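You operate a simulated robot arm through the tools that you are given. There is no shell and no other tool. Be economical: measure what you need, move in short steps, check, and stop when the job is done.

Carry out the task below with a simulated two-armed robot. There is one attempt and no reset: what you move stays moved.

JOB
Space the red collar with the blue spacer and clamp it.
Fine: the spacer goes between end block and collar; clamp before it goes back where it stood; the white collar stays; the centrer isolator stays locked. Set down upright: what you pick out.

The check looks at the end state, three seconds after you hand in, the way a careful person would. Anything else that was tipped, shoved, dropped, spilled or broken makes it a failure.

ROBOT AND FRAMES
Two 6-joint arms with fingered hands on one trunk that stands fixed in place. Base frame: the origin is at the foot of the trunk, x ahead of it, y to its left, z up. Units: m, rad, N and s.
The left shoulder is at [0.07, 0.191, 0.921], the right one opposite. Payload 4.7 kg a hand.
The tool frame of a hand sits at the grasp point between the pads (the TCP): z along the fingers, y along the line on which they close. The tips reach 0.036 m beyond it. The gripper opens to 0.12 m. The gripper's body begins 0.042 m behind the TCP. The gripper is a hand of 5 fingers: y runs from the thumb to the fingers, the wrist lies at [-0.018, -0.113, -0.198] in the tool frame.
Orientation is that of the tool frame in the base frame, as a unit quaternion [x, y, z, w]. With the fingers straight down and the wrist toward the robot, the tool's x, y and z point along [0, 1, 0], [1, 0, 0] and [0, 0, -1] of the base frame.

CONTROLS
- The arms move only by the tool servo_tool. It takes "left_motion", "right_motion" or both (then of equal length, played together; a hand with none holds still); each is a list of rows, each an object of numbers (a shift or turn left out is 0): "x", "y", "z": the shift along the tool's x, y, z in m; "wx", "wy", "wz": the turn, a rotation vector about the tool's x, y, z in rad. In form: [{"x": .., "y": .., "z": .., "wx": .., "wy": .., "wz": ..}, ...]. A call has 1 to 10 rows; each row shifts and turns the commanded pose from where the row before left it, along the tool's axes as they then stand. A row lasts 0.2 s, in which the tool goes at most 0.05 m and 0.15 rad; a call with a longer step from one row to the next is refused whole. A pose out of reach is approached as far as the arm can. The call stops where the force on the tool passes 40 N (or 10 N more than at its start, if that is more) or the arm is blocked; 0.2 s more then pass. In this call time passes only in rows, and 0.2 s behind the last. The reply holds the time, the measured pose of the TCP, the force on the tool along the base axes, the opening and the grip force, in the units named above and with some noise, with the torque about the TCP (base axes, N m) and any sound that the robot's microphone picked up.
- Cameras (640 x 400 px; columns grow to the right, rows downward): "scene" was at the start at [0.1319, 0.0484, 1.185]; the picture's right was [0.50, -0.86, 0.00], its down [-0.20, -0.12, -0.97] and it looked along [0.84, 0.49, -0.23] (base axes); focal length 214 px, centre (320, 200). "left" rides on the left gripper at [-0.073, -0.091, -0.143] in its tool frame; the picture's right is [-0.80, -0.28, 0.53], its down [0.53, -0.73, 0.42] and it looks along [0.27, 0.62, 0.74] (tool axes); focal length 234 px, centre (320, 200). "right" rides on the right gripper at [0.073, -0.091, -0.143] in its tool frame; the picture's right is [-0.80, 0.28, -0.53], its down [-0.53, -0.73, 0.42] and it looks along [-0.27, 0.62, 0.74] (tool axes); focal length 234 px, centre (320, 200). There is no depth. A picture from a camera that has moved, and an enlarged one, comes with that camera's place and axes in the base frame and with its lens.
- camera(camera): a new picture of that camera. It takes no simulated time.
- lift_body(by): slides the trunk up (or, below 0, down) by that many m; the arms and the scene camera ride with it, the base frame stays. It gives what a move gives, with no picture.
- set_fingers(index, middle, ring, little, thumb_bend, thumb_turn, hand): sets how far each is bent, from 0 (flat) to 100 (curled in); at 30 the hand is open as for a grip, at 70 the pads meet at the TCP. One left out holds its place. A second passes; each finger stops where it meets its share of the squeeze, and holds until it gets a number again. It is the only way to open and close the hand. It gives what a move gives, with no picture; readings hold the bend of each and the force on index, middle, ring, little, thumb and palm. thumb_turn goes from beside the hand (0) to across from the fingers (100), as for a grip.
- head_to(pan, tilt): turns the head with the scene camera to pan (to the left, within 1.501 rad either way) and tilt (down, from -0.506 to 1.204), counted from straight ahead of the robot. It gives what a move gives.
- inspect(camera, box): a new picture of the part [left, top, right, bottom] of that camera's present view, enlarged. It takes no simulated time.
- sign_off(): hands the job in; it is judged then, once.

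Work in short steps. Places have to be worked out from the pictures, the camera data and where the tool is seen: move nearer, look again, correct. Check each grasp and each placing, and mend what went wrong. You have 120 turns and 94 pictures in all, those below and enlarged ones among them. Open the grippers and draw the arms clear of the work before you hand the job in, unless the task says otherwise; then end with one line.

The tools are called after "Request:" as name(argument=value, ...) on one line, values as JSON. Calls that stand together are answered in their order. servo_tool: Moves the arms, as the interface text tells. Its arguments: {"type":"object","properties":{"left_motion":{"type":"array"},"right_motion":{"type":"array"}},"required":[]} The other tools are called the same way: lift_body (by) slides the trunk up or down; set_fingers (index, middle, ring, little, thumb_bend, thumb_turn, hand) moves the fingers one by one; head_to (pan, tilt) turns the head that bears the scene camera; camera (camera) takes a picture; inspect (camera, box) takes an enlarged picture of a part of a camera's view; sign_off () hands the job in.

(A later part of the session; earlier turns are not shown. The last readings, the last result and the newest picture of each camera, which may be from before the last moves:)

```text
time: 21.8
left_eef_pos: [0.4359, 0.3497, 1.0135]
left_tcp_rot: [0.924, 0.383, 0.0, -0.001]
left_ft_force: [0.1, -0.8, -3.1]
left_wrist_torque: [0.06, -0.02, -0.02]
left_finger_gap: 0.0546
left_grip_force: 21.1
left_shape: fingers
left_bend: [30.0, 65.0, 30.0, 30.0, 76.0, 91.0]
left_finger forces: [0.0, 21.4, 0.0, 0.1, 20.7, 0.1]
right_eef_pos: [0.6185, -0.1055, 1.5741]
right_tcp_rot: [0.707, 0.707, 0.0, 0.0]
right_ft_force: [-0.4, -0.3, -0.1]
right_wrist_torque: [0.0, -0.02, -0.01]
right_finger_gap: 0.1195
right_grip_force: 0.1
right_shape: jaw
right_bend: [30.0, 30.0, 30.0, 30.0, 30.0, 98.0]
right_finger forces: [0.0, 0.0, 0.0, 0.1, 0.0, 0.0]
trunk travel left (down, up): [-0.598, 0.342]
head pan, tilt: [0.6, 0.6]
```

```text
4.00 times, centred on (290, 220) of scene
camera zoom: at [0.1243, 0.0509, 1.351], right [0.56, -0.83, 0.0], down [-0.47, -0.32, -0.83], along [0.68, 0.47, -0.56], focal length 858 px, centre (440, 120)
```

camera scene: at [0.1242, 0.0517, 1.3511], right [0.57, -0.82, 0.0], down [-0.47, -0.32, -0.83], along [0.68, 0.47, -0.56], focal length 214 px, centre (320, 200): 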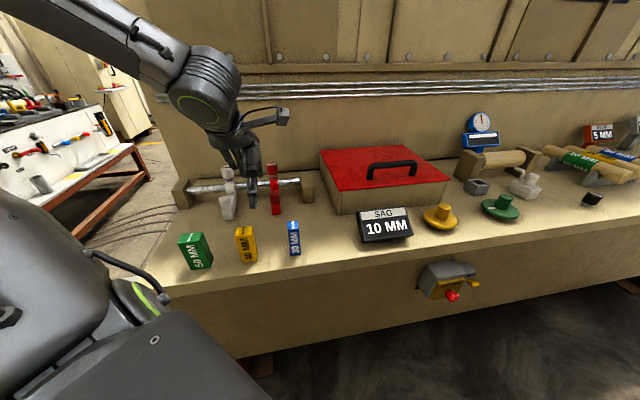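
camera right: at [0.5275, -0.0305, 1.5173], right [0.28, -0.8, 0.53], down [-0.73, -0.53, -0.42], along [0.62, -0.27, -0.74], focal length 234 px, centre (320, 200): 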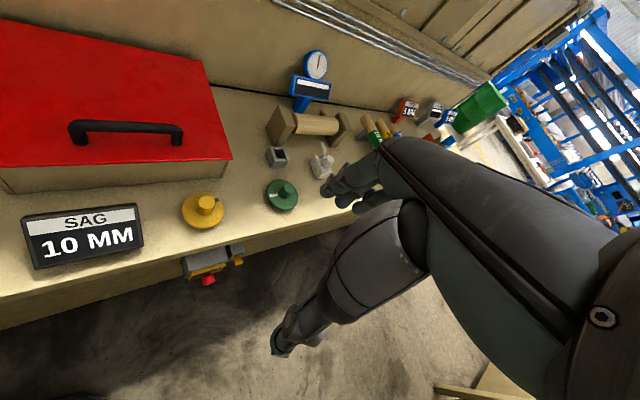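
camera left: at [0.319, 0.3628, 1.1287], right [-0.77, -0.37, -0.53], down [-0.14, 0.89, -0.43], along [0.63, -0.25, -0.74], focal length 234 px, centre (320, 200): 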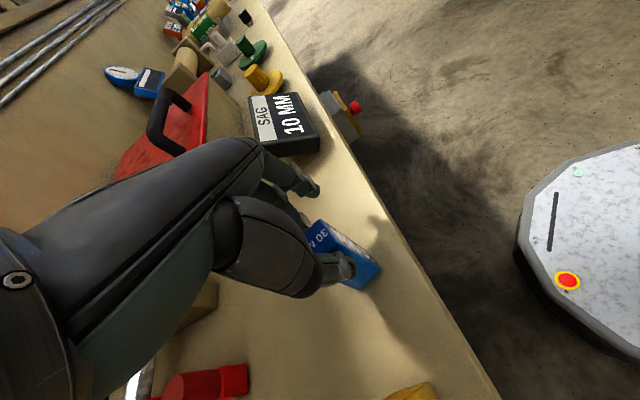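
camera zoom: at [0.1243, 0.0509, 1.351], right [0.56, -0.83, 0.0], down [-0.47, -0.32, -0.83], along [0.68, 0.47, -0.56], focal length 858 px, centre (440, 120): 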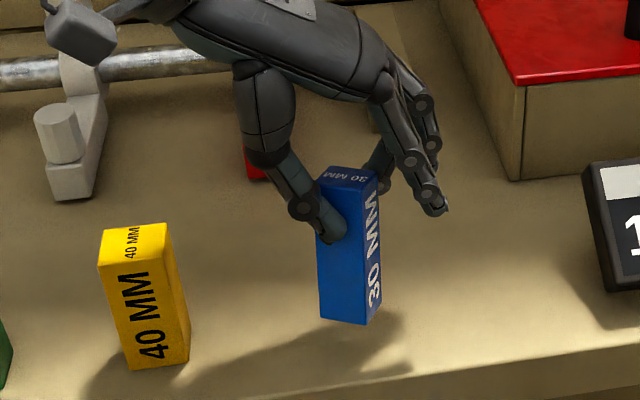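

The spacer lifts but it yawed in the grip, because thumb and middle are not opposed; the index (at tool x≈0) is the thumb's partner. I set it back down and release to regrip with the index.

Request:
servo_tool(left_motion=[{"z": 0.02}, {"z": 0.008}])

Request:
set_fingers(hand="left", middle=62, thumb_bend=62)

Request:
set_fingers(hand="left", middle=30, thumb_bend=30, thumb_turn=98)

Request:
inspect(camera="scene", box=[230, 170, 350, 270])

Request:
inspect(camera="left", box=[240, 140, 440, 340])

```text
time: 22.4
left_eef_pos: [0.4334, 0.3509, 0.9863]
left_tcp_rot: [0.924, 0.383, 0.0, 0.001]
left_ft_force: [1.0, 0.5, -2.9]
left_wrist_torque: [0.02, -0.02, 0.01]
left_finger_gap: 0.0546
left_grip_force: 20.7
left_shape: fingers
left_bend: [30.0, 65.0, 30.0, 30.0, 76.0, 91.0]
left_finger forces: [0.1, 21.2, 0.1, 0.1, 20.7, 0.1]
right_eef_pos: [0.6187, -0.1041, 1.5741]
right_tcp_rot: [0.707, 0.707, -0.001, -0.001]
right_ft_force: [0.8, 0.5, 0.3]
right_wrist_torque: [0.02, -0.03, 0.0]
right_finger_gap: 0.1194
right_grip_force: 0.1
right_shape: jaw
right_bend: [30.0, 30.0, 30.0, 30.0, 30.0, 98.0]
right_finger forces: [0.0, 0.0, 0.0, 0.1, 0.1, 0.0]
trunk travel left (down, up): [-0.598, 0.342]
head pan, tilt: [0.6, 0.6]
```

```text
time: 23.4
left_eef_pos: [0.4328, 0.3503, 0.9861]
left_tcp_rot: [0.924, 0.383, 0.0, 0.001]
left_ft_force: [-1.8, 0.5, 0.9]
left_wrist_torque: [-0.02, 0.03, -0.01]
left_finger_gap: 0.0763
left_grip_force: 0.5
left_shape: fingers
left_bend: [30.0, 62.0, 30.0, 30.0, 61.0, 97.0]
left_finger forces: [0.0, 0.2, 0.1, 0.0, 0.9, 0.0]
right_eef_pos: [0.6191, -0.1039, 1.5746]
right_tcp_rot: [0.707, 0.707, 0.0, -0.001]
right_ft_force: [-0.4, 0.4, 0.1]
right_wrist_torque: [0.03, 0.03, 0.03]
right_finger_gap: 0.1195
right_grip_force: 0.0
right_shape: jaw
right_bend: [30.0, 30.0, 30.0, 30.0, 30.0, 98.0]
right_finger forces: [0.1, 0.1, 0.0, 0.0, 0.0, 0.0]
trunk travel left (down, up): [-0.598, 0.342]
head pan, tilt: [0.6, 0.6]
```

```text
time: 24.4
left_eef_pos: [0.4341, 0.3503, 0.9864]
left_tcp_rot: [0.924, 0.382, 0.0, 0.001]
left_ft_force: [1.0, -0.1, 0.6]
left_wrist_torque: [0.0, 0.01, 0.01]
left_finger_gap: 0.1224
left_grip_force: 0.1
left_shape: fingers
left_bend: [30.0, 30.0, 30.0, 30.0, 30.0, 96.0]
left_finger forces: [0.0, 0.1, 0.0, 0.0, 0.0, 0.0]
right_eef_pos: [0.6181, -0.104, 1.5742]
right_tcp_rot: [0.707, 0.707, 0.0, -0.001]
right_ft_force: [-0.1, -0.2, 0.6]
right_wrist_torque: [0.0, 0.01, 0.01]
right_finger_gap: 0.1197
right_grip_force: 0.0
right_shape: jaw
right_bend: [30.0, 30.0, 30.0, 30.0, 30.0, 98.0]
right_finger forces: [0.0, 0.1, 0.0, 0.0, 0.0, 0.1]
trunk travel left (down, up): [-0.598, 0.342]
head pan, tilt: [0.6, 0.6]
```

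```text
4.00 times, centred on (290, 220) of scene
camera zoom: at [0.1243, 0.0513, 1.351], right [0.56, -0.83, 0.0], down [-0.47, -0.32, -0.82], along [0.68, 0.47, -0.57], focal length 858 px, centre (440, 120)
```

zoom: 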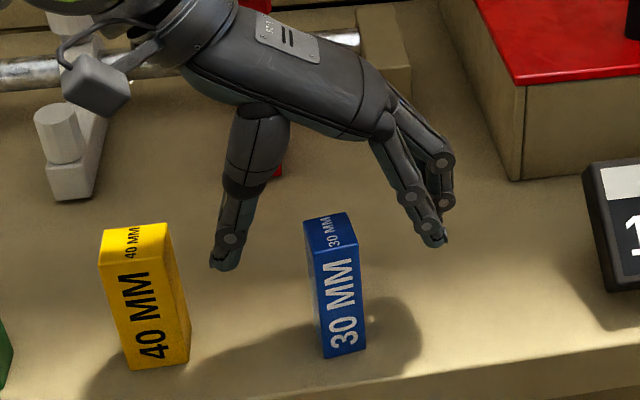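

```text
2.00 times, centred on (340, 240) of left
camera zoom: at [0.3191, 0.3639, 1.1298], right [-0.77, -0.37, -0.53], down [-0.14, 0.89, -0.43], along [0.63, -0.25, -0.74], focal length 468 px, centre (280, 120)
```

zoom: 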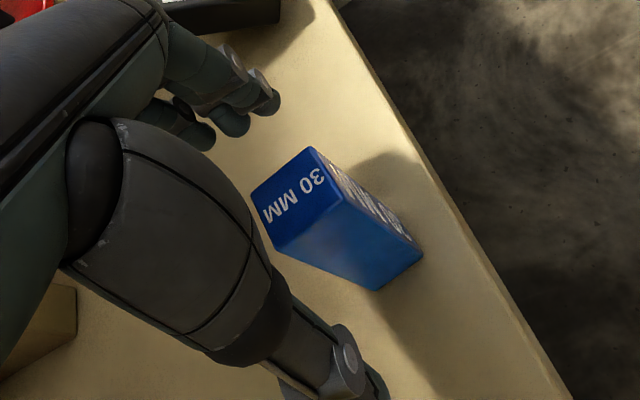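

The spacer stands again, about 5° CCW of its first yaw and ~1.2 cm nearer to me. I shift and yaw the hand to match, then close thumb and index.

Request:
servo_tool(left_motion=[{"x": -0.0125, "y": -0.004}, {"wz": -0.08}])

Request:
set_fingers(hand="left", index=64, thumb_bend=64)

Request:
inspect(camera="scene", box=[230, 170, 350, 270])

Request:
inspect(camera="left", box=[240, 140, 440, 340])

```text
time: 25.0
left_eef_pos: [0.4225, 0.3435, 0.9867]
left_tcp_rot: [0.908, 0.42, 0.001, 0.001]
left_ft_force: [0.0, 0.2, -0.1]
left_wrist_torque: [-0.03, 0.02, 0.01]
left_finger_gap: 0.1224
left_grip_force: 0.1
left_shape: fingers
left_bend: [30.0, 30.0, 30.0, 30.0, 30.0, 96.0]
left_finger forces: [0.1, 0.0, 0.0, 0.0, 0.0, 0.0]
right_eef_pos: [0.6191, -0.1042, 1.5742]
right_tcp_rot: [0.707, 0.707, -0.001, 0.0]
right_ft_force: [0.4, 0.2, 0.4]
right_wrist_torque: [-0.01, -0.03, -0.01]
right_finger_gap: 0.1198
right_grip_force: 0.0
right_shape: jaw
right_bend: [30.0, 30.0, 30.0, 30.0, 30.0, 98.0]
right_finger forces: [0.0, 0.0, 0.0, 0.0, 0.1, 0.0]
trunk travel left (down, up): [-0.598, 0.342]
head pan, tilt: [0.6, 0.6]
```

```text
time: 26.0
left_eef_pos: [0.4225, 0.3453, 0.986]
left_tcp_rot: [0.908, 0.419, 0.0, 0.001]
left_ft_force: [-0.5, -1.0, 0.3]
left_wrist_torque: [0.0, -0.02, 0.03]
left_finger_gap: 0.0301
left_grip_force: 2.7
left_shape: fingers
left_bend: [61.0, 30.0, 30.0, 30.0, 61.0, 100.0]
left_finger forces: [3.1, 0.0, 0.0, 0.1, 2.6, 0.1]
right_eef_pos: [0.6186, -0.1036, 1.5737]
right_tcp_rot: [0.707, 0.707, -0.001, -0.001]
right_ft_force: [-0.2, -0.2, 0.8]
right_wrist_torque: [-0.02, 0.01, -0.01]
right_finger_gap: 0.1199
right_grip_force: 0.0
right_shape: jaw
right_bend: [30.0, 30.0, 30.0, 30.0, 30.0, 98.0]
right_finger forces: [0.0, 0.0, 0.0, 0.1, 0.1, 0.0]
trunk travel left (down, up): [-0.598, 0.342]
head pan, tilt: [0.6, 0.6]
```

```text
4.00 times, centred on (290, 220) of scene
camera zoom: at [0.1244, 0.0512, 1.351], right [0.56, -0.83, 0.0], down [-0.47, -0.32, -0.82], along [0.68, 0.47, -0.57], focal length 858 px, centre (440, 120)
```

zoom: 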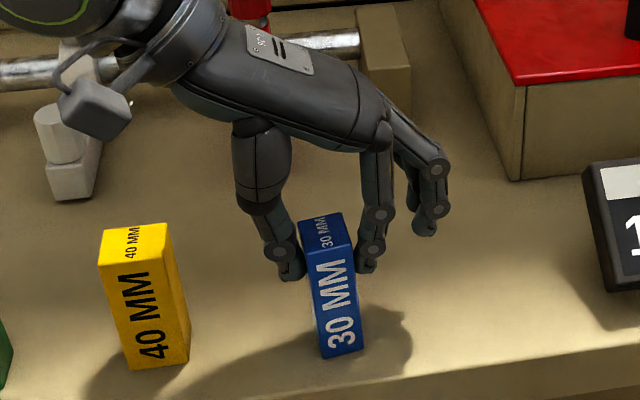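

```text
2.00 times, centred on (340, 240) of left
camera zoom: at [0.3069, 0.3486, 1.1299], right [-0.73, -0.43, -0.53], down [-0.21, 0.88, -0.43], along [0.65, -0.2, -0.74], focal length 468 px, centre (280, 120)
```

zoom: 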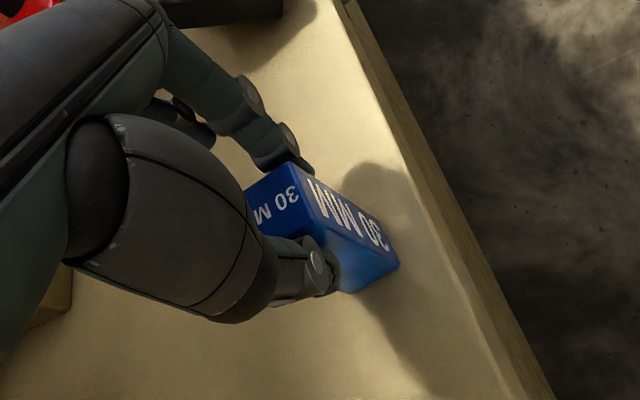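

Index and thumb oppose squarely and the gap reads 30 mm, the spacer's width. I tighten a bit and test the lift.

Request:
set_fingers(hand="left", index=72, thumb_bend=72)

Request:
servo_tool(left_motion=[{"z": -0.01}, {"z": -0.02}])

Request:
inspect(camera="scene", box=[230, 170, 350, 270])

```text
time: 27.0
left_eef_pos: [0.4225, 0.3446, 0.9865]
left_tcp_rot: [0.908, 0.42, 0.001, 0.0]
left_ft_force: [-1.0, 0.5, 0.3]
left_wrist_torque: [0.06, 0.03, 0.0]
left_finger_gap: 0.0278
left_grip_force: 10.2
left_shape: fingers
left_bend: [60.0, 30.0, 30.0, 30.0, 64.0, 100.0]
left_finger forces: [10.3, 0.0, 0.1, 0.0, 10.7, 0.0]
right_eef_pos: [0.6188, -0.1026, 1.5745]
right_tcp_rot: [0.707, 0.707, 0.0, -0.001]
right_ft_force: [-0.8, -0.2, 0.1]
right_wrist_torque: [-0.01, -0.03, 0.03]
right_finger_gap: 0.1196
right_grip_force: 0.0
right_shape: jaw
right_bend: [30.0, 30.0, 30.0, 30.0, 30.0, 98.0]
right_finger forces: [0.0, 0.0, 0.0, 0.1, 0.1, 0.1]
trunk travel left (down, up): [-0.598, 0.342]
head pan, tilt: [0.6, 0.6]
```

```text
time: 27.6
left_eef_pos: [0.4223, 0.3443, 1.0178]
left_tcp_rot: [0.908, 0.42, 0.001, 0.001]
left_ft_force: [-0.6, -1.1, -2.5]
left_wrist_torque: [0.03, -0.03, 0.02]
left_finger_gap: 0.0274
left_grip_force: 10.3
left_shape: fingers
left_bend: [60.0, 30.0, 30.0, 30.0, 64.0, 100.0]
left_finger forces: [10.5, 0.0, 0.1, 0.0, 10.4, 0.0]
right_eef_pos: [0.6187, -0.1034, 1.5735]
right_tcp_rot: [0.707, 0.707, -0.001, -0.001]
right_ft_force: [-0.1, -0.7, -0.3]
right_wrist_torque: [0.02, -0.01, 0.01]
right_finger_gap: 0.1196
right_grip_force: 0.1
right_shape: jaw
right_bend: [30.0, 30.0, 30.0, 30.0, 30.0, 98.0]
right_finger forces: [0.0, 0.0, 0.0, 0.1, 0.0, 0.0]
trunk travel left (down, up): [-0.598, 0.342]
head pan, tilt: [0.6, 0.6]
```

```text
4.00 times, centred on (290, 220) of scene
camera zoom: at [0.1241, 0.0507, 1.351], right [0.56, -0.83, 0.0], down [-0.47, -0.32, -0.83], along [0.68, 0.47, -0.56], focal length 858 px, centre (440, 120)
```

zoom: 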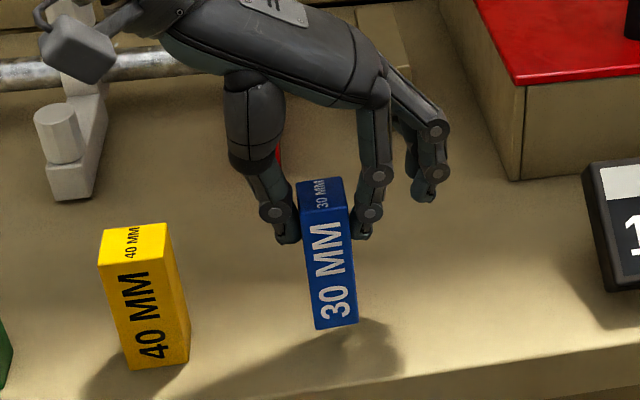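

The grip is firm and the spacer hangs upright. The index tip reaches ~0.048 below the TCP, which would clash with the block top at placing, so I set the spacer down and regrip 14 mm higher.

Request:
servo_tool(left_motion=[{"z": 0.02}, {"z": 0.0105}])

Request:
set_fingers(hand="left", index=52, thumb_bend=52)

Request:
servo_tool(left_motion=[{"z": -0.015}])

Request:
set_fingers(hand="left", index=72, thumb_bend=72)

Request:
inspect(camera="scene", box=[230, 170, 350, 270])

```text
time: 28.2
left_eef_pos: [0.4225, 0.3433, 0.9855]
left_tcp_rot: [0.908, 0.418, 0.0, 0.001]
left_ft_force: [0.1, -0.5, -1.1]
left_wrist_torque: [0.04, 0.0, 0.01]
left_finger_gap: 0.0276
left_grip_force: 10.8
left_shape: fingers
left_bend: [60.0, 30.0, 30.0, 30.0, 64.0, 100.0]
left_finger forces: [10.7, 0.0, 0.1, 0.0, 10.6, 0.0]
right_eef_pos: [0.6188, -0.105, 1.5741]
right_tcp_rot: [0.708, 0.707, 0.0, 0.0]
right_ft_force: [0.1, -0.4, 0.6]
right_wrist_torque: [-0.02, -0.01, 0.0]
right_finger_gap: 0.1198
right_grip_force: 0.1
right_shape: jaw
right_bend: [30.0, 30.0, 30.0, 30.0, 30.0, 98.0]
right_finger forces: [0.0, 0.0, 0.1, 0.1, 0.1, 0.0]
trunk travel left (down, up): [-0.598, 0.342]
head pan, tilt: [0.6, 0.6]
```

```text
time: 29.2
left_eef_pos: [0.422, 0.3438, 0.9856]
left_tcp_rot: [0.908, 0.42, 0.0, 0.001]
left_ft_force: [0.2, -0.2, 0.7]
left_wrist_torque: [-0.02, 0.01, -0.01]
left_finger_gap: 0.0563
left_grip_force: 0.0
left_shape: fingers
left_bend: [52.0, 30.0, 30.0, 30.0, 52.0, 98.0]
left_finger forces: [0.0, 0.0, 0.1, 0.1, 0.0, 0.0]
right_eef_pos: [0.6178, -0.104, 1.5749]
right_tcp_rot: [0.707, 0.707, 0.0, 0.0]
right_ft_force: [-0.5, 0.7, 0.7]
right_wrist_torque: [0.0, 0.0, -0.04]
right_finger_gap: 0.1197
right_grip_force: 0.0
right_shape: jaw
right_bend: [30.0, 30.0, 30.0, 30.0, 30.0, 98.0]
right_finger forces: [0.1, 0.0, 0.0, 0.1, 0.1, 0.1]
trunk travel left (down, up): [-0.598, 0.342]
head pan, tilt: [0.6, 0.6]
```

```text
time: 29.6
left_eef_pos: [0.4225, 0.3428, 1.0004]
left_tcp_rot: [0.908, 0.419, 0.0, 0.0]
left_ft_force: [-0.6, -0.7, -0.5]
left_wrist_torque: [-0.03, -0.01, 0.0]
left_finger_gap: 0.0565
left_grip_force: 0.1
left_shape: fingers
left_bend: [52.0, 30.0, 30.0, 30.0, 52.0, 98.0]
left_finger forces: [0.1, 0.1, 0.0, 0.1, 0.1, 0.0]
right_eef_pos: [0.6178, -0.1044, 1.5738]
right_tcp_rot: [0.707, 0.707, -0.001, 0.0]
right_ft_force: [-0.5, -0.3, 0.8]
right_wrist_torque: [-0.03, 0.02, 0.0]
right_finger_gap: 0.1197
right_grip_force: 0.0
right_shape: jaw
right_bend: [30.0, 30.0, 30.0, 30.0, 30.0, 98.0]
right_finger forces: [0.1, 0.0, 0.0, 0.0, 0.0, 0.0]
trunk travel left (down, up): [-0.598, 0.342]
head pan, tilt: [0.6, 0.6]
```

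```text
time: 30.6
left_eef_pos: [0.4229, 0.3439, 1.0011]
left_tcp_rot: [0.908, 0.419, 0.0, 0.001]
left_ft_force: [0.2, 0.2, 0.1]
left_wrist_torque: [-0.02, 0.01, 0.01]
left_finger_gap: 0.0273
left_grip_force: 10.9
left_shape: fingers
left_bend: [60.0, 30.0, 30.0, 30.0, 64.0, 100.0]
left_finger forces: [10.7, 0.0, 0.0, 0.0, 10.8, 0.0]
right_eef_pos: [0.6174, -0.1028, 1.5735]
right_tcp_rot: [0.707, 0.707, -0.001, -0.001]
right_ft_force: [0.5, -0.4, 0.2]
right_wrist_torque: [-0.03, 0.01, -0.01]
right_finger_gap: 0.1199
right_grip_force: 0.1
right_shape: jaw
right_bend: [30.0, 30.0, 30.0, 30.0, 30.0, 98.0]
right_finger forces: [0.1, 0.1, 0.1, 0.0, 0.0, 0.0]
trunk travel left (down, up): [-0.598, 0.342]
head pan, tilt: [0.6, 0.6]
```

```text
4.00 times, centred on (290, 220) of scene
camera zoom: at [0.1244, 0.0514, 1.351], right [0.56, -0.83, 0.0], down [-0.47, -0.32, -0.82], along [0.68, 0.47, -0.57], focal length 858 px, centre (440, 120)
```

zoom: 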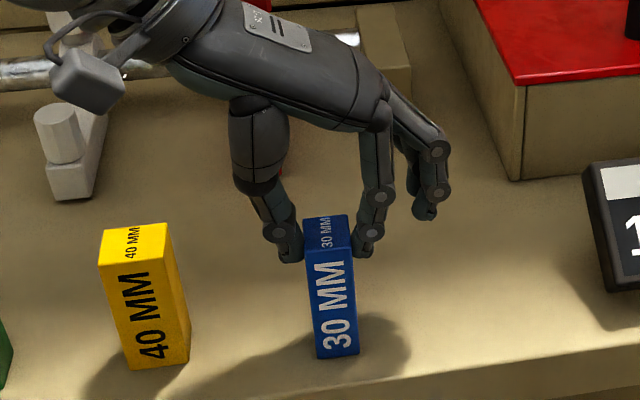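

Regripped higher with a firm hold. I lift, turn back the 0.08 rad, and move part-way outward while rising to z≈1.09.

Request:
servo_tool(left_motion=[{"z": -0.03}, {"wz": 0.08}, {"x": 0.035, "z": -0.02}, {"x": 0.035, "z": -0.02}, {"x": 0.035, "z": -0.02}])

Request:
camera(camera="scene")

```text
time: 31.8
left_eef_pos: [0.4979, 0.4187, 1.0912]
left_tcp_rot: [0.924, 0.383, -0.001, 0.0]
left_ft_force: [-0.3, -0.9, -2.7]
left_wrist_torque: [-0.02, 0.04, 0.0]
left_finger_gap: 0.0274
left_grip_force: 10.9
left_shape: fingers
left_bend: [60.0, 30.0, 30.0, 30.0, 64.0, 100.0]
left_finger forces: [10.7, 0.1, 0.0, 0.1, 10.7, 0.1]
right_eef_pos: [0.6193, -0.1025, 1.5732]
right_tcp_rot: [0.707, 0.707, -0.002, -0.001]
right_ft_force: [0.5, -0.2, -0.5]
right_wrist_torque: [-0.02, 0.02, -0.02]
right_finger_gap: 0.1199
right_grip_force: 0.0
right_shape: jaw
right_bend: [30.0, 30.0, 30.0, 30.0, 30.0, 98.0]
right_finger forces: [0.0, 0.0, 0.0, 0.0, 0.0, 0.1]
trunk travel left (down, up): [-0.598, 0.342]
head pan, tilt: [0.6, 0.6]
```

```text
57 pictures are left
camera scene: at [0.1259, 0.0522, 1.3508], right [0.57, -0.82, 0.0], down [-0.47, -0.32, -0.82], along [0.68, 0.47, -0.57], focal length 214 px, centre (320, 200)
```

scene: 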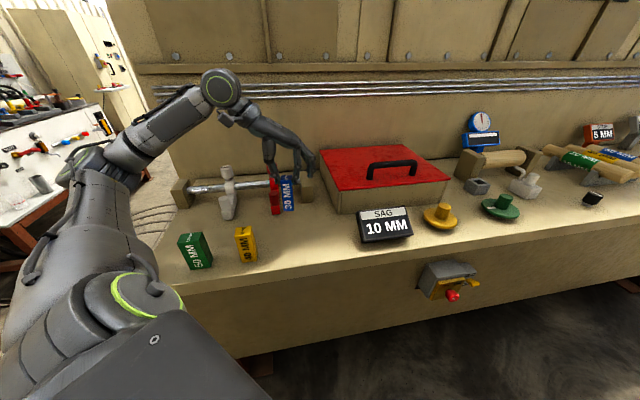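

The lift is stable. The open middle/ring/little would come over the red box edge, so I curl them to 46, then move over the target at this height.

Request:
set_fingers(hand="left", middle=46, ring=46, little=46)

Request:
servo_tool(left_motion=[{"x": 0.04, "y": 0.007}, {"x": 0.04, "y": 0.007}, {"x": 0.04, "y": 0.007}, {"x": 0.042, "y": 0.007}])

Request:
inspect(camera="scene", box=[220, 130, 340, 230])

Request:
camera(camera="left")

```text
time: 32.8
left_eef_pos: [0.497, 0.4189, 1.0915]
left_tcp_rot: [0.924, 0.382, 0.001, 0.001]
left_ft_force: [0.2, -0.6, -2.3]
left_wrist_torque: [-0.04, 0.01, -0.01]
left_finger_gap: 0.0276
left_grip_force: 11.1
left_shape: fingers
left_bend: [60.0, 46.0, 46.0, 46.0, 64.0, 100.0]
left_finger forces: [10.8, 0.0, 0.0, 0.0, 10.7, 0.0]
right_eef_pos: [0.6188, -0.1034, 1.5734]
right_tcp_rot: [0.708, 0.707, -0.001, -0.001]
right_ft_force: [0.6, 0.4, 0.2]
right_wrist_torque: [0.0, 0.01, -0.02]
right_finger_gap: 0.1197
right_grip_force: 0.0
right_shape: jaw
right_bend: [30.0, 30.0, 30.0, 30.0, 30.0, 98.0]
right_finger forces: [0.0, 0.1, 0.0, 0.0, 0.0, 0.0]
trunk travel left (down, up): [-0.598, 0.342]
head pan, tilt: [0.6, 0.6]
```

```text
time: 33.8
left_eef_pos: [0.6325, 0.514, 1.0906]
left_tcp_rot: [0.924, 0.383, -0.001, 0.0]
left_ft_force: [0.7, 0.9, -2.6]
left_wrist_torque: [0.0, 0.04, -0.04]
left_finger_gap: 0.0276
left_grip_force: 10.5
left_shape: fingers
left_bend: [60.0, 46.0, 46.0, 46.0, 64.0, 100.0]
left_finger forces: [10.7, 0.0, 0.0, 0.0, 10.7, 0.0]
right_eef_pos: [0.6221, -0.1024, 1.5716]
right_tcp_rot: [0.707, 0.707, -0.001, 0.0]
right_ft_force: [-0.1, 0.0, 0.7]
right_wrist_torque: [-0.02, 0.02, 0.06]
right_finger_gap: 0.1195
right_grip_force: 0.0
right_shape: jaw
right_bend: [30.0, 30.0, 30.0, 30.0, 30.0, 98.0]
right_finger forces: [0.0, 0.1, 0.0, 0.1, 0.0, 0.0]
trunk travel left (down, up): [-0.598, 0.342]
head pan, tilt: [0.6, 0.6]
```

```text
4.00 times, centred on (280, 180) of scene
camera zoom: at [0.1268, 0.0518, 1.3507], right [0.57, -0.82, 0.0], down [-0.47, -0.32, -0.82], along [0.68, 0.47, -0.57], focal length 858 px, centre (480, 280)
```

zoom: 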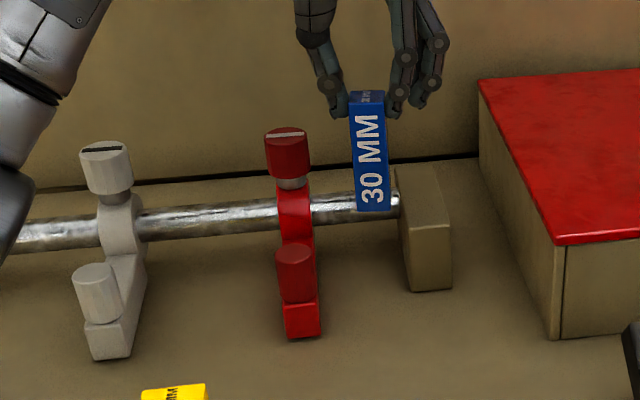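

```text
55 pictures are left
camera left: at [0.5177, 0.5279, 1.2337], right [-0.77, -0.37, -0.52], down [-0.14, 0.89, -0.43], along [0.63, -0.25, -0.74], focal length 234 px, centre (320, 200)
```

left: 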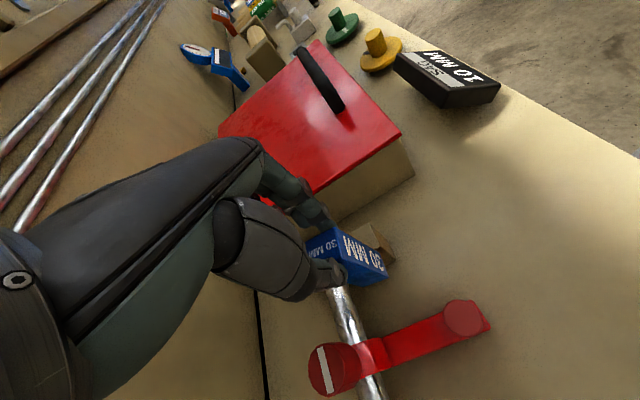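

The spacer hangs in front of the rod, ~15 mm off the block face. I shift 10 mm toward the block and 5 mm outward, and descend most of the way.

Request:
servo_tool(left_motion=[{"x": 0.005, "y": 0.01}, {"z": 0.04}, {"z": 0.035}])

Request:
inspect(camera="scene", box=[250, 140, 330, 220])

Request:
inspect(camera="left", box=[240, 140, 440, 340])

```text
time: 34.6
left_eef_pos: [0.6416, 0.5116, 1.0126]
left_tcp_rot: [0.924, 0.383, -0.002, 0.0]
left_ft_force: [-2.1, 1.5, -1.9]
left_wrist_torque: [0.07, 0.13, -0.01]
left_finger_gap: 0.0277
left_grip_force: 10.6
left_shape: fingers
left_bend: [61.0, 46.0, 46.0, 46.0, 64.0, 100.0]
left_finger forces: [9.3, 0.0, 0.1, 0.1, 11.3, 0.0]
right_eef_pos: [0.6189, -0.1016, 1.5729]
right_tcp_rot: [0.707, 0.707, -0.002, 0.0]
right_ft_force: [1.1, 1.1, -0.3]
right_wrist_torque: [-0.02, 0.01, -0.03]
right_finger_gap: 0.1199
right_grip_force: 0.1
right_shape: jaw
right_bend: [30.0, 30.0, 30.0, 30.0, 30.0, 98.0]
right_finger forces: [0.1, 0.0, 0.0, 0.0, 0.0, 0.1]
trunk travel left (down, up): [-0.598, 0.342]
head pan, tilt: [0.6, 0.6]
```

```text
5.00 times, centred on (290, 180) of scene
camera zoom: at [0.1252, 0.053, 1.3505], right [0.56, -0.83, 0.0], down [-0.47, -0.32, -0.82], along [0.68, 0.47, -0.57], focal length 1072 px, centre (470, 300)
```

zoom: 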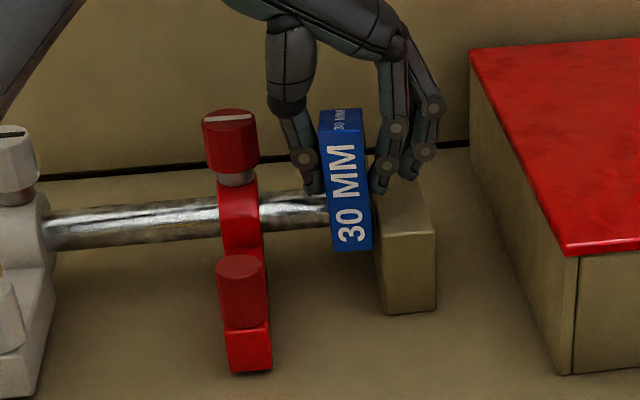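

```text
2.00 times, centred on (340, 240) of left
camera zoom: at [0.527, 0.5255, 1.1567], right [-0.77, -0.37, -0.52], down [-0.14, 0.89, -0.43], along [0.62, -0.25, -0.74], focal length 468 px, centre (280, 120)
```

zoom: 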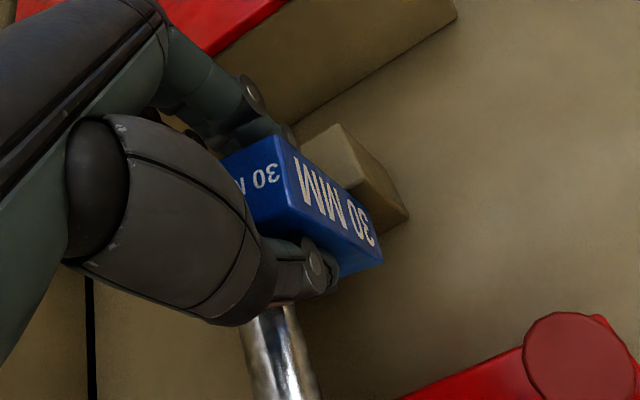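

The spacer is touching the block's side face (≈2.5 N along the rod). I back off 3 mm and lower to the bench.

Request:
servo_tool(left_motion=[{"y": -0.003}, {"z": 0.006}, {"z": 0.004}])

Request:
inspect(camera="scene", box=[250, 140, 330, 220])

```text
time: 35.4
left_eef_pos: [0.6387, 0.5119, 1.0057]
left_tcp_rot: [0.924, 0.383, 0.0, 0.001]
left_ft_force: [-0.2, -0.5, -3.1]
left_wrist_torque: [-0.01, -0.01, 0.02]
left_finger_gap: 0.0271
left_grip_force: 10.2
left_shape: fingers
left_bend: [61.0, 46.0, 46.0, 46.0, 64.0, 100.0]
left_finger forces: [10.2, 0.0, 0.1, 0.0, 10.5, 0.0]
right_eef_pos: [0.6181, -0.1024, 1.5735]
right_tcp_rot: [0.708, 0.707, 0.0, 0.0]
right_ft_force: [-0.2, 0.5, 1.2]
right_wrist_torque: [-0.01, 0.0, 0.0]
right_finger_gap: 0.1197
right_grip_force: 0.1
right_shape: jaw
right_bend: [30.0, 30.0, 30.0, 30.0, 30.0, 98.0]
right_finger forces: [0.1, 0.0, 0.0, 0.0, 0.0, 0.0]
trunk travel left (down, up): [-0.598, 0.342]
head pan, tilt: [0.6, 0.6]
```

```text
5.00 times, centred on (290, 180) of scene
camera zoom: at [0.1247, 0.0516, 1.3509], right [0.56, -0.83, 0.0], down [-0.47, -0.32, -0.82], along [0.68, 0.47, -0.57], focal length 1072 px, centre (470, 300)
```

zoom: 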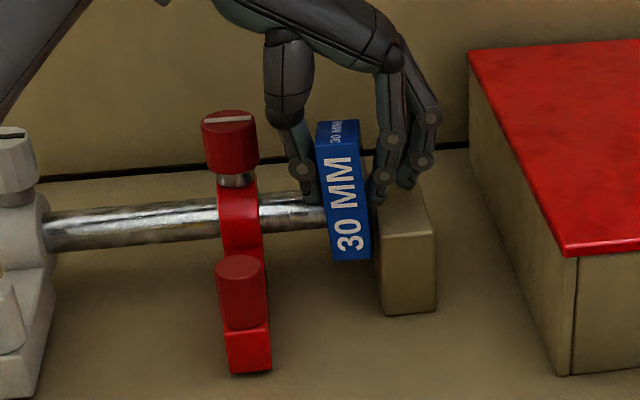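

The spacer still hangs (full weight on the wrist) and sits ~4 cm higher in the grip: it slid up when it caught the block's top edge. I lift off and carry it to free bench in front to regrip.

Request:
servo_tool(left_motion=[{"y": -0.005}, {"z": -0.035}, {"z": -0.03}, {"x": -0.04, "y": -0.01}, {"x": -0.04, "y": -0.01}, {"x": -0.04, "y": -0.01}])

Request:
inspect(camera="scene", box=[220, 130, 340, 230])

Request:
camera(camera="left")

```text
time: 36.8
left_eef_pos: [0.528, 0.4499, 1.0708]
left_tcp_rot: [0.924, 0.382, 0.0, 0.0]
left_ft_force: [-0.2, -0.7, -2.5]
left_wrist_torque: [0.03, -0.01, 0.0]
left_finger_gap: 0.0273
left_grip_force: 10.2
left_shape: fingers
left_bend: [61.0, 46.0, 46.0, 46.0, 64.0, 100.0]
left_finger forces: [10.4, 0.0, 0.0, 0.0, 10.4, 0.1]
right_eef_pos: [0.6168, -0.1042, 1.5747]
right_tcp_rot: [0.707, 0.707, -0.001, -0.001]
right_ft_force: [0.1, 0.1, 0.7]
right_wrist_torque: [0.04, -0.06, 0.01]
right_finger_gap: 0.1199
right_grip_force: 0.0
right_shape: jaw
right_bend: [30.0, 30.0, 30.0, 30.0, 30.0, 98.0]
right_finger forces: [0.0, 0.0, 0.0, 0.0, 0.1, 0.1]
trunk travel left (down, up): [-0.598, 0.342]
head pan, tilt: [0.6, 0.6]
```

```text
4.00 times, centred on (280, 180) of scene
camera zoom: at [0.123, 0.0508, 1.3511], right [0.56, -0.83, 0.0], down [-0.47, -0.32, -0.83], along [0.68, 0.47, -0.56], focal length 858 px, centre (480, 280)
```

zoom: 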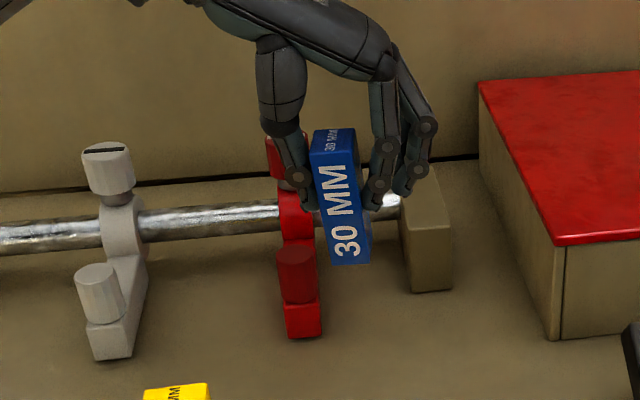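

```text
50 pictures are left
camera left: at [0.4129, 0.4637, 1.2147], right [-0.77, -0.37, -0.53], down [-0.14, 0.89, -0.43], along [0.63, -0.25, -0.74], focal length 234 px, centre (320, 200)
```

left: 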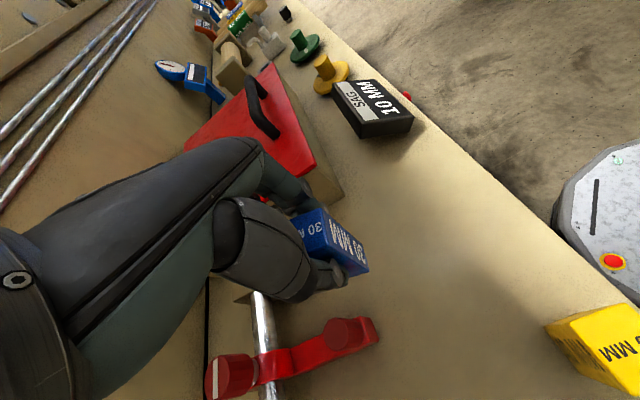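

I lower over free bench toward the expected contact height (~0.96), stopping shortly above.

Request:
servo_tool(left_motion=[{"z": 0.04}, {"z": 0.04}, {"z": 0.01}])

Request:
inspect(camera="scene", box=[220, 160, 340, 250])

```text
time: 37.6
left_eef_pos: [0.5301, 0.4515, 0.9804]
left_tcp_rot: [0.924, 0.383, 0.0, 0.001]
left_ft_force: [-0.2, 0.0, -3.1]
left_wrist_torque: [0.01, -0.01, 0.03]
left_finger_gap: 0.0273
left_grip_force: 10.4
left_shape: fingers
left_bend: [61.0, 46.0, 46.0, 46.0, 64.0, 100.0]
left_finger forces: [10.4, 0.0, 0.0, 0.1, 10.6, 0.0]
right_eef_pos: [0.6189, -0.1036, 1.5752]
right_tcp_rot: [0.707, 0.707, 0.0, 0.0]
right_ft_force: [-0.9, 0.3, -0.1]
right_wrist_torque: [0.0, 0.0, -0.01]
right_finger_gap: 0.1199
right_grip_force: 0.1
right_shape: jaw
right_bend: [30.0, 30.0, 30.0, 30.0, 30.0, 98.0]
right_finger forces: [0.0, 0.0, 0.1, 0.1, 0.1, 0.0]
trunk travel left (down, up): [-0.598, 0.342]
head pan, tilt: [0.6, 0.6]
```

```text
4.44 times, centred on (280, 205) of scene
camera zoom: at [0.1249, 0.0514, 1.351], right [0.56, -0.83, 0.0], down [-0.47, -0.32, -0.82], along [0.68, 0.47, -0.57], focal length 953 px, centre (498, 178)
```

zoom: 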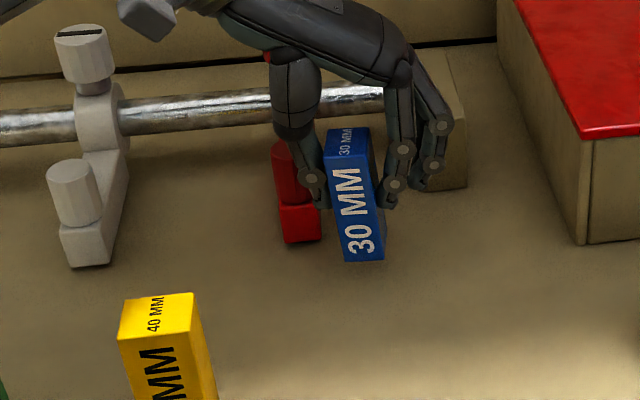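

About 2 cm still to go; I lower in small steps and watch the vertical force.

Request:
servo_tool(left_motion=[{"z": 0.008}, {"z": 0.006}])

Request:
servo_tool(left_motion=[{"z": 0.004}])

Request:
servo_tool(left_motion=[{"z": 0.004}])

```text
time: 38.2
left_eef_pos: [0.5305, 0.4508, 0.9681]
left_tcp_rot: [0.924, 0.383, 0.0, 0.001]
left_ft_force: [-0.7, -0.4, -2.5]
left_wrist_torque: [0.01, -0.01, 0.02]
left_finger_gap: 0.0276
left_grip_force: 10.0
left_shape: fingers
left_bend: [61.0, 46.0, 46.0, 46.0, 64.0, 100.0]
left_finger forces: [10.4, 0.1, 0.0, 0.0, 10.5, 0.1]
right_eef_pos: [0.6191, -0.1033, 1.5746]
right_tcp_rot: [0.707, 0.707, -0.001, -0.001]
right_ft_force: [0.1, 0.1, 0.3]
right_wrist_torque: [0.03, -0.01, 0.03]
right_finger_gap: 0.1195
right_grip_force: 0.0
right_shape: jaw
right_bend: [30.0, 30.0, 30.0, 30.0, 30.0, 98.0]
right_finger forces: [0.1, 0.0, 0.1, 0.1, 0.0, 0.0]
trunk travel left (down, up): [-0.598, 0.342]
head pan, tilt: [0.6, 0.6]
```

```text
time: 38.6
left_eef_pos: [0.5321, 0.4522, 0.963]
left_tcp_rot: [0.924, 0.382, 0.0, 0.001]
left_ft_force: [-0.2, -0.4, -2.3]
left_wrist_torque: [-0.01, 0.03, 0.01]
left_finger_gap: 0.0275
left_grip_force: 10.5
left_shape: fingers
left_bend: [61.0, 46.0, 46.0, 46.0, 64.0, 100.0]
left_finger forces: [10.4, 0.0, 0.0, 0.0, 10.6, 0.0]
right_eef_pos: [0.6187, -0.1027, 1.5736]
right_tcp_rot: [0.707, 0.707, -0.001, -0.001]
right_ft_force: [0.4, 0.2, 0.1]
right_wrist_torque: [0.0, 0.01, 0.0]
right_finger_gap: 0.1195
right_grip_force: 0.0
right_shape: jaw
right_bend: [30.0, 30.0, 30.0, 30.0, 30.0, 98.0]
right_finger forces: [0.0, 0.1, 0.0, 0.1, 0.0, 0.0]
trunk travel left (down, up): [-0.598, 0.342]
head pan, tilt: [0.6, 0.6]
```

```text
time: 39.0
left_eef_pos: [0.5301, 0.4501, 0.9605]
left_tcp_rot: [0.924, 0.382, 0.001, 0.001]
left_ft_force: [1.3, 0.1, 4.9]
left_wrist_torque: [0.01, -0.02, 0.03]
left_finger_gap: 0.0271
left_grip_force: 11.0
left_shape: fingers
left_bend: [60.0, 46.0, 46.0, 46.0, 65.0, 100.0]
left_finger forces: [11.6, 0.0, 0.0, 0.0, 10.5, 0.1]
right_eef_pos: [0.6183, -0.1044, 1.5754]
right_tcp_rot: [0.707, 0.707, 0.0, 0.0]
right_ft_force: [1.0, -0.9, 0.3]
right_wrist_torque: [-0.02, -0.01, 0.0]
right_finger_gap: 0.1196
right_grip_force: 0.0
right_shape: jaw
right_bend: [30.0, 30.0, 30.0, 30.0, 30.0, 98.0]
right_finger forces: [0.1, 0.0, 0.0, 0.0, 0.0, 0.1]
trunk travel left (down, up): [-0.598, 0.342]
head pan, tilt: [0.6, 0.6]
```

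Contact with the bench at TCP z≈0.961. I open slightly, raise 40 mm and look before regripping.

Request:
set_fingers(hand="left", index=52, thumb_bend=52)

Request:
servo_tool(left_motion=[{"z": -0.02}, {"z": -0.021}])

Request:
inspect(camera="scene", box=[220, 150, 340, 240])

Request:
inspect(camera="left", box=[240, 140, 440, 340])

```text
time: 40.0
left_eef_pos: [0.5297, 0.4519, 0.9593]
left_tcp_rot: [0.924, 0.383, 0.0, 0.001]
left_ft_force: [0.5, 0.7, -0.1]
left_wrist_torque: [0.03, 0.02, 0.0]
left_finger_gap: 0.0566
left_grip_force: 0.2
left_shape: fingers
left_bend: [52.0, 46.0, 46.0, 46.0, 52.0, 98.0]
left_finger forces: [0.0, 0.0, 0.1, 0.1, 0.0, 0.0]
right_eef_pos: [0.6183, -0.1044, 1.5743]
right_tcp_rot: [0.707, 0.707, 0.0, 0.0]
right_ft_force: [-0.6, -0.5, 0.0]
right_wrist_torque: [0.0, -0.02, -0.02]
right_finger_gap: 0.1198
right_grip_force: 0.1
right_shape: jaw
right_bend: [30.0, 30.0, 30.0, 30.0, 30.0, 98.0]
right_finger forces: [0.0, 0.1, 0.1, 0.0, 0.1, 0.0]
trunk travel left (down, up): [-0.598, 0.342]
head pan, tilt: [0.6, 0.6]
```

```text
time: 40.6
left_eef_pos: [0.5301, 0.4517, 1.0016]
left_tcp_rot: [0.924, 0.383, 0.0, 0.0]
left_ft_force: [0.0, 0.0, -0.7]
left_wrist_torque: [-0.01, 0.0, 0.0]
left_finger_gap: 0.0564
left_grip_force: 0.0
left_shape: fingers
left_bend: [52.0, 46.0, 46.0, 46.0, 52.0, 98.0]
left_finger forces: [0.0, 0.1, 0.1, 0.0, 0.0, 0.0]
right_eef_pos: [0.6192, -0.1032, 1.5739]
right_tcp_rot: [0.708, 0.706, -0.001, -0.001]
right_ft_force: [0.6, -0.2, -0.3]
right_wrist_torque: [-0.01, 0.0, -0.01]
right_finger_gap: 0.1199
right_grip_force: 0.0
right_shape: jaw
right_bend: [30.0, 30.0, 30.0, 30.0, 30.0, 98.0]
right_finger forces: [0.1, 0.1, 0.1, 0.0, 0.0, 0.1]
trunk travel left (down, up): [-0.598, 0.342]
head pan, tilt: [0.6, 0.6]
```

```text
4.44 times, centred on (280, 195) of scene
camera zoom: at [0.1242, 0.0509, 1.351], right [0.56, -0.83, 0.0], down [-0.47, -0.32, -0.83], along [0.68, 0.47, -0.56], focal length 953 px, centre (498, 222)
```

zoom: 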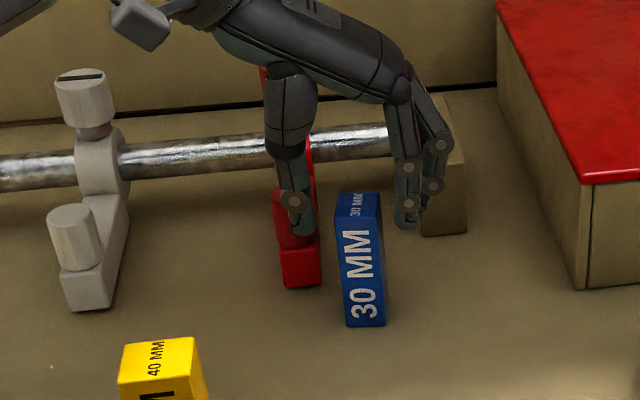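

```text
2.00 times, centred on (340, 240) of left
camera zoom: at [0.4154, 0.4649, 1.1439], right [-0.77, -0.37, -0.53], down [-0.14, 0.89, -0.42], along [0.63, -0.25, -0.74], focal length 468 px, centre (280, 120)
```

zoom: 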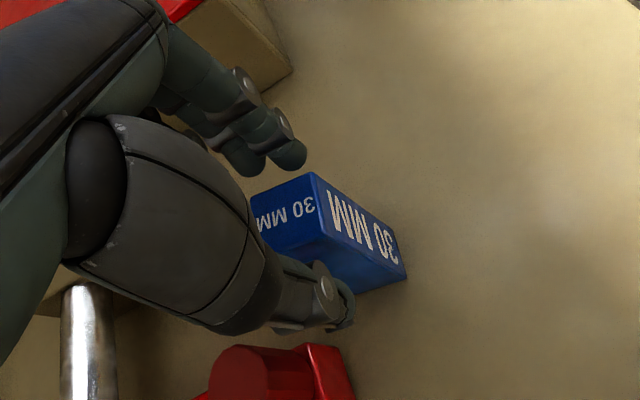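

The spacer stands upright and clear. I regrip at the higher position, lift, and move to a spot with ~12 mm margin from the block face this time.

Request:
set_fingers(hand="left", index=74, thumb_bend=74)

Request:
servo_tool(left_motion=[{"z": -0.03}, {"z": -0.03}, {"z": -0.025}, {"x": 0.04, "y": 0.007}, {"x": 0.04, "y": 0.007}, {"x": 0.041, "y": 0.0076}])

Request:
servo_tool(left_motion=[{"z": 0.03}, {"z": 0.03}])

Request:
inspect(camera="scene", box=[250, 130, 330, 210])

```text
time: 41.6
left_eef_pos: [0.5295, 0.4515, 0.9988]
left_tcp_rot: [0.924, 0.383, 0.0, 0.001]
left_ft_force: [0.4, 0.7, 0.0]
left_wrist_torque: [0.01, -0.01, 0.02]
left_finger_gap: 0.0271
left_grip_force: 11.8
left_shape: fingers
left_bend: [60.0, 46.0, 46.0, 46.0, 65.0, 100.0]
left_finger forces: [11.5, 0.1, 0.0, 0.0, 11.9, 0.0]
right_eef_pos: [0.617, -0.1029, 1.5745]
right_tcp_rot: [0.707, 0.707, -0.001, 0.0]
right_ft_force: [-0.3, 1.0, -0.8]
right_wrist_torque: [0.0, 0.01, 0.0]
right_finger_gap: 0.1197
right_grip_force: 0.2
right_shape: jaw
right_bend: [30.0, 30.0, 30.0, 30.0, 30.0, 98.0]
right_finger forces: [0.0, 0.1, 0.0, 0.0, 0.0, 0.0]
trunk travel left (down, up): [-0.598, 0.342]
head pan, tilt: [0.6, 0.6]
```

```text
time: 43.0
left_eef_pos: [0.6319, 0.5215, 1.0845]
left_tcp_rot: [0.924, 0.383, -0.001, 0.0]
left_ft_force: [-0.1, -0.8, -2.8]
left_wrist_torque: [-0.02, 0.04, 0.0]
left_finger_gap: 0.0276
left_grip_force: 11.8
left_shape: fingers
left_bend: [60.0, 46.0, 46.0, 46.0, 65.0, 100.0]
left_finger forces: [11.6, 0.0, 0.0, 0.1, 11.5, 0.1]
right_eef_pos: [0.6202, -0.1038, 1.5731]
right_tcp_rot: [0.707, 0.707, -0.001, -0.001]
right_ft_force: [0.3, -0.1, -0.4]
right_wrist_torque: [0.02, -0.01, 0.04]
right_finger_gap: 0.1194
right_grip_force: 0.0
right_shape: jaw
right_bend: [30.0, 30.0, 30.0, 30.0, 30.0, 98.0]
right_finger forces: [0.1, 0.0, 0.0, 0.0, 0.0, 0.1]
trunk travel left (down, up): [-0.598, 0.342]
head pan, tilt: [0.6, 0.6]
```

```text
time: 43.6
left_eef_pos: [0.6312, 0.5218, 1.0242]
left_tcp_rot: [0.924, 0.383, -0.001, 0.001]
left_ft_force: [-0.2, 0.1, -2.6]
left_wrist_torque: [0.02, -0.01, -0.01]
left_finger_gap: 0.0273
left_grip_force: 10.8
left_shape: fingers
left_bend: [60.0, 46.0, 46.0, 46.0, 65.0, 100.0]
left_finger forces: [11.7, 0.1, 0.2, 0.1, 11.6, 0.2]
right_eef_pos: [0.6194, -0.103, 1.575]
right_tcp_rot: [0.707, 0.707, -0.001, 0.001]
right_ft_force: [-0.6, 0.8, -1.5]
right_wrist_torque: [0.01, 0.03, 0.01]
right_finger_gap: 0.1199
right_grip_force: 0.0
right_shape: jaw
right_bend: [30.0, 30.0, 30.0, 30.0, 30.0, 98.0]
right_finger forces: [0.0, 0.0, 0.0, 0.0, 0.0, 0.1]
trunk travel left (down, up): [-0.598, 0.342]
head pan, tilt: [0.6, 0.6]
```

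```text
5.00 times, centred on (290, 170) of scene
camera zoom: at [0.1254, 0.0522, 1.3509], right [0.56, -0.83, 0.0], down [-0.47, -0.32, -0.82], along [0.68, 0.47, -0.57], focal length 1072 px, centre (470, 350)
```

zoom: 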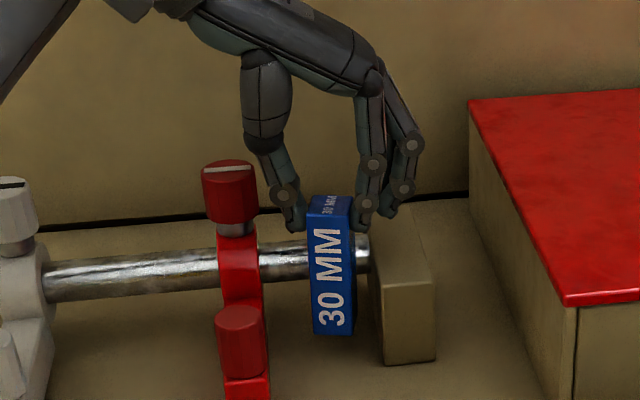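

The spacer is now well aligned with clear margin to the block. I lower to bench contact (~1.000).

Request:
servo_tool(left_motion=[{"z": 0.012}, {"z": 0.008}])

Request:
servo_tool(left_motion=[{"z": 0.003}])

```text
time: 44.2
left_eef_pos: [0.6303, 0.5225, 1.0057]
left_tcp_rot: [0.924, 0.383, 0.0, 0.001]
left_ft_force: [0.4, -0.3, -3.3]
left_wrist_torque: [0.02, -0.01, -0.04]
left_finger_gap: 0.0271
left_grip_force: 11.5
left_shape: fingers
left_bend: [60.0, 46.0, 46.0, 46.0, 65.0, 100.0]
left_finger forces: [11.5, 0.0, 0.0, 0.2, 11.4, 0.0]
right_eef_pos: [0.6189, -0.1029, 1.5736]
right_tcp_rot: [0.708, 0.707, -0.001, -0.001]
right_ft_force: [0.2, -0.7, 0.2]
right_wrist_torque: [-0.01, 0.0, 0.03]
right_finger_gap: 0.1198
right_grip_force: 0.0
right_shape: jaw
right_bend: [30.0, 30.0, 30.0, 30.0, 30.0, 98.0]
right_finger forces: [0.1, 0.0, 0.0, 0.0, 0.0, 0.1]
trunk travel left (down, up): [-0.598, 0.342]
head pan, tilt: [0.6, 0.6]
```

```text
time: 44.6
left_eef_pos: [0.6311, 0.5226, 1.0016]
left_tcp_rot: [0.924, 0.383, 0.0, 0.001]
left_ft_force: [-0.5, -0.3, -3.1]
left_wrist_torque: [-0.02, 0.0, 0.0]
left_finger_gap: 0.0274
left_grip_force: 11.6
left_shape: fingers
left_bend: [60.0, 46.0, 46.0, 46.0, 65.0, 100.0]
left_finger forces: [11.5, 0.0, 0.0, 0.0, 11.5, 0.0]
right_eef_pos: [0.619, -0.1022, 1.5732]
right_tcp_rot: [0.707, 0.707, -0.001, 0.0]
right_ft_force: [-0.8, 0.1, 0.5]
right_wrist_torque: [0.04, -0.01, 0.03]
right_finger_gap: 0.1198
right_grip_force: 0.1
right_shape: jaw
right_bend: [30.0, 30.0, 30.0, 30.0, 30.0, 98.0]
right_finger forces: [0.0, 0.0, 0.1, 0.0, 0.0, 0.0]
trunk travel left (down, up): [-0.598, 0.342]
head pan, tilt: [0.6, 0.6]
```

It hangs just above the bench. I slide toward the block until side contact shows.

Request:
servo_tool(left_motion=[{"y": 0.004}, {"y": 0.004}])

Request:
servo_tool(left_motion=[{"y": 0.003}])

Request:
inspect(camera="scene", box=[250, 130, 330, 210])

```text
time: 45.2
left_eef_pos: [0.6356, 0.5165, 1.0024]
left_tcp_rot: [0.924, 0.383, -0.001, 0.001]
left_ft_force: [0.4, 0.1, -2.6]
left_wrist_torque: [-0.02, 0.0, 0.01]
left_finger_gap: 0.0271
left_grip_force: 11.6
left_shape: fingers
left_bend: [60.0, 46.0, 46.0, 46.0, 65.0, 100.0]
left_finger forces: [11.5, 0.0, 0.0, 0.1, 11.6, 0.0]
right_eef_pos: [0.619, -0.1028, 1.5732]
right_tcp_rot: [0.707, 0.707, 0.0, -0.001]
right_ft_force: [0.4, 0.4, 0.0]
right_wrist_torque: [0.0, 0.03, 0.0]
right_finger_gap: 0.1198
right_grip_force: 0.1
right_shape: jaw
right_bend: [30.0, 30.0, 30.0, 30.0, 30.0, 98.0]
right_finger forces: [0.0, 0.0, 0.1, 0.1, 0.1, 0.0]
trunk travel left (down, up): [-0.598, 0.342]
head pan, tilt: [0.6, 0.6]
```

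```text
time: 45.6
left_eef_pos: [0.6386, 0.5153, 1.0014]
left_tcp_rot: [0.924, 0.383, 0.001, 0.001]
left_ft_force: [-0.8, -0.2, -2.2]
left_wrist_torque: [-0.01, 0.03, -0.01]
left_finger_gap: 0.0275
left_grip_force: 11.1
left_shape: fingers
left_bend: [60.0, 46.0, 46.0, 46.0, 65.0, 100.0]
left_finger forces: [11.6, 0.1, 0.0, 0.1, 11.5, 0.0]
right_eef_pos: [0.6199, -0.1033, 1.5738]
right_tcp_rot: [0.707, 0.707, 0.0, 0.0]
right_ft_force: [0.3, 0.7, 0.6]
right_wrist_torque: [-0.02, 0.01, -0.01]
right_finger_gap: 0.1196
right_grip_force: 0.0
right_shape: jaw
right_bend: [30.0, 30.0, 30.0, 30.0, 30.0, 98.0]
right_finger forces: [0.1, 0.0, 0.0, 0.0, 0.0, 0.0]
trunk travel left (down, up): [-0.598, 0.342]
head pan, tilt: [0.6, 0.6]
```

```text
5.00 times, centred on (290, 170) of scene
camera zoom: at [0.125, 0.0514, 1.3509], right [0.56, -0.83, 0.0], down [-0.47, -0.32, -0.82], along [0.68, 0.47, -0.57], focal length 1072 px, centre (470, 350)
```

zoom: 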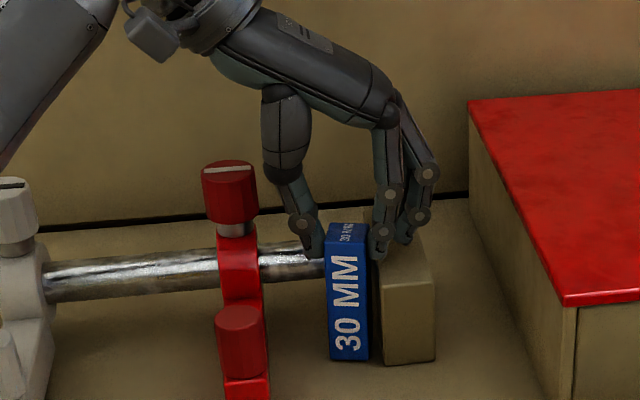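

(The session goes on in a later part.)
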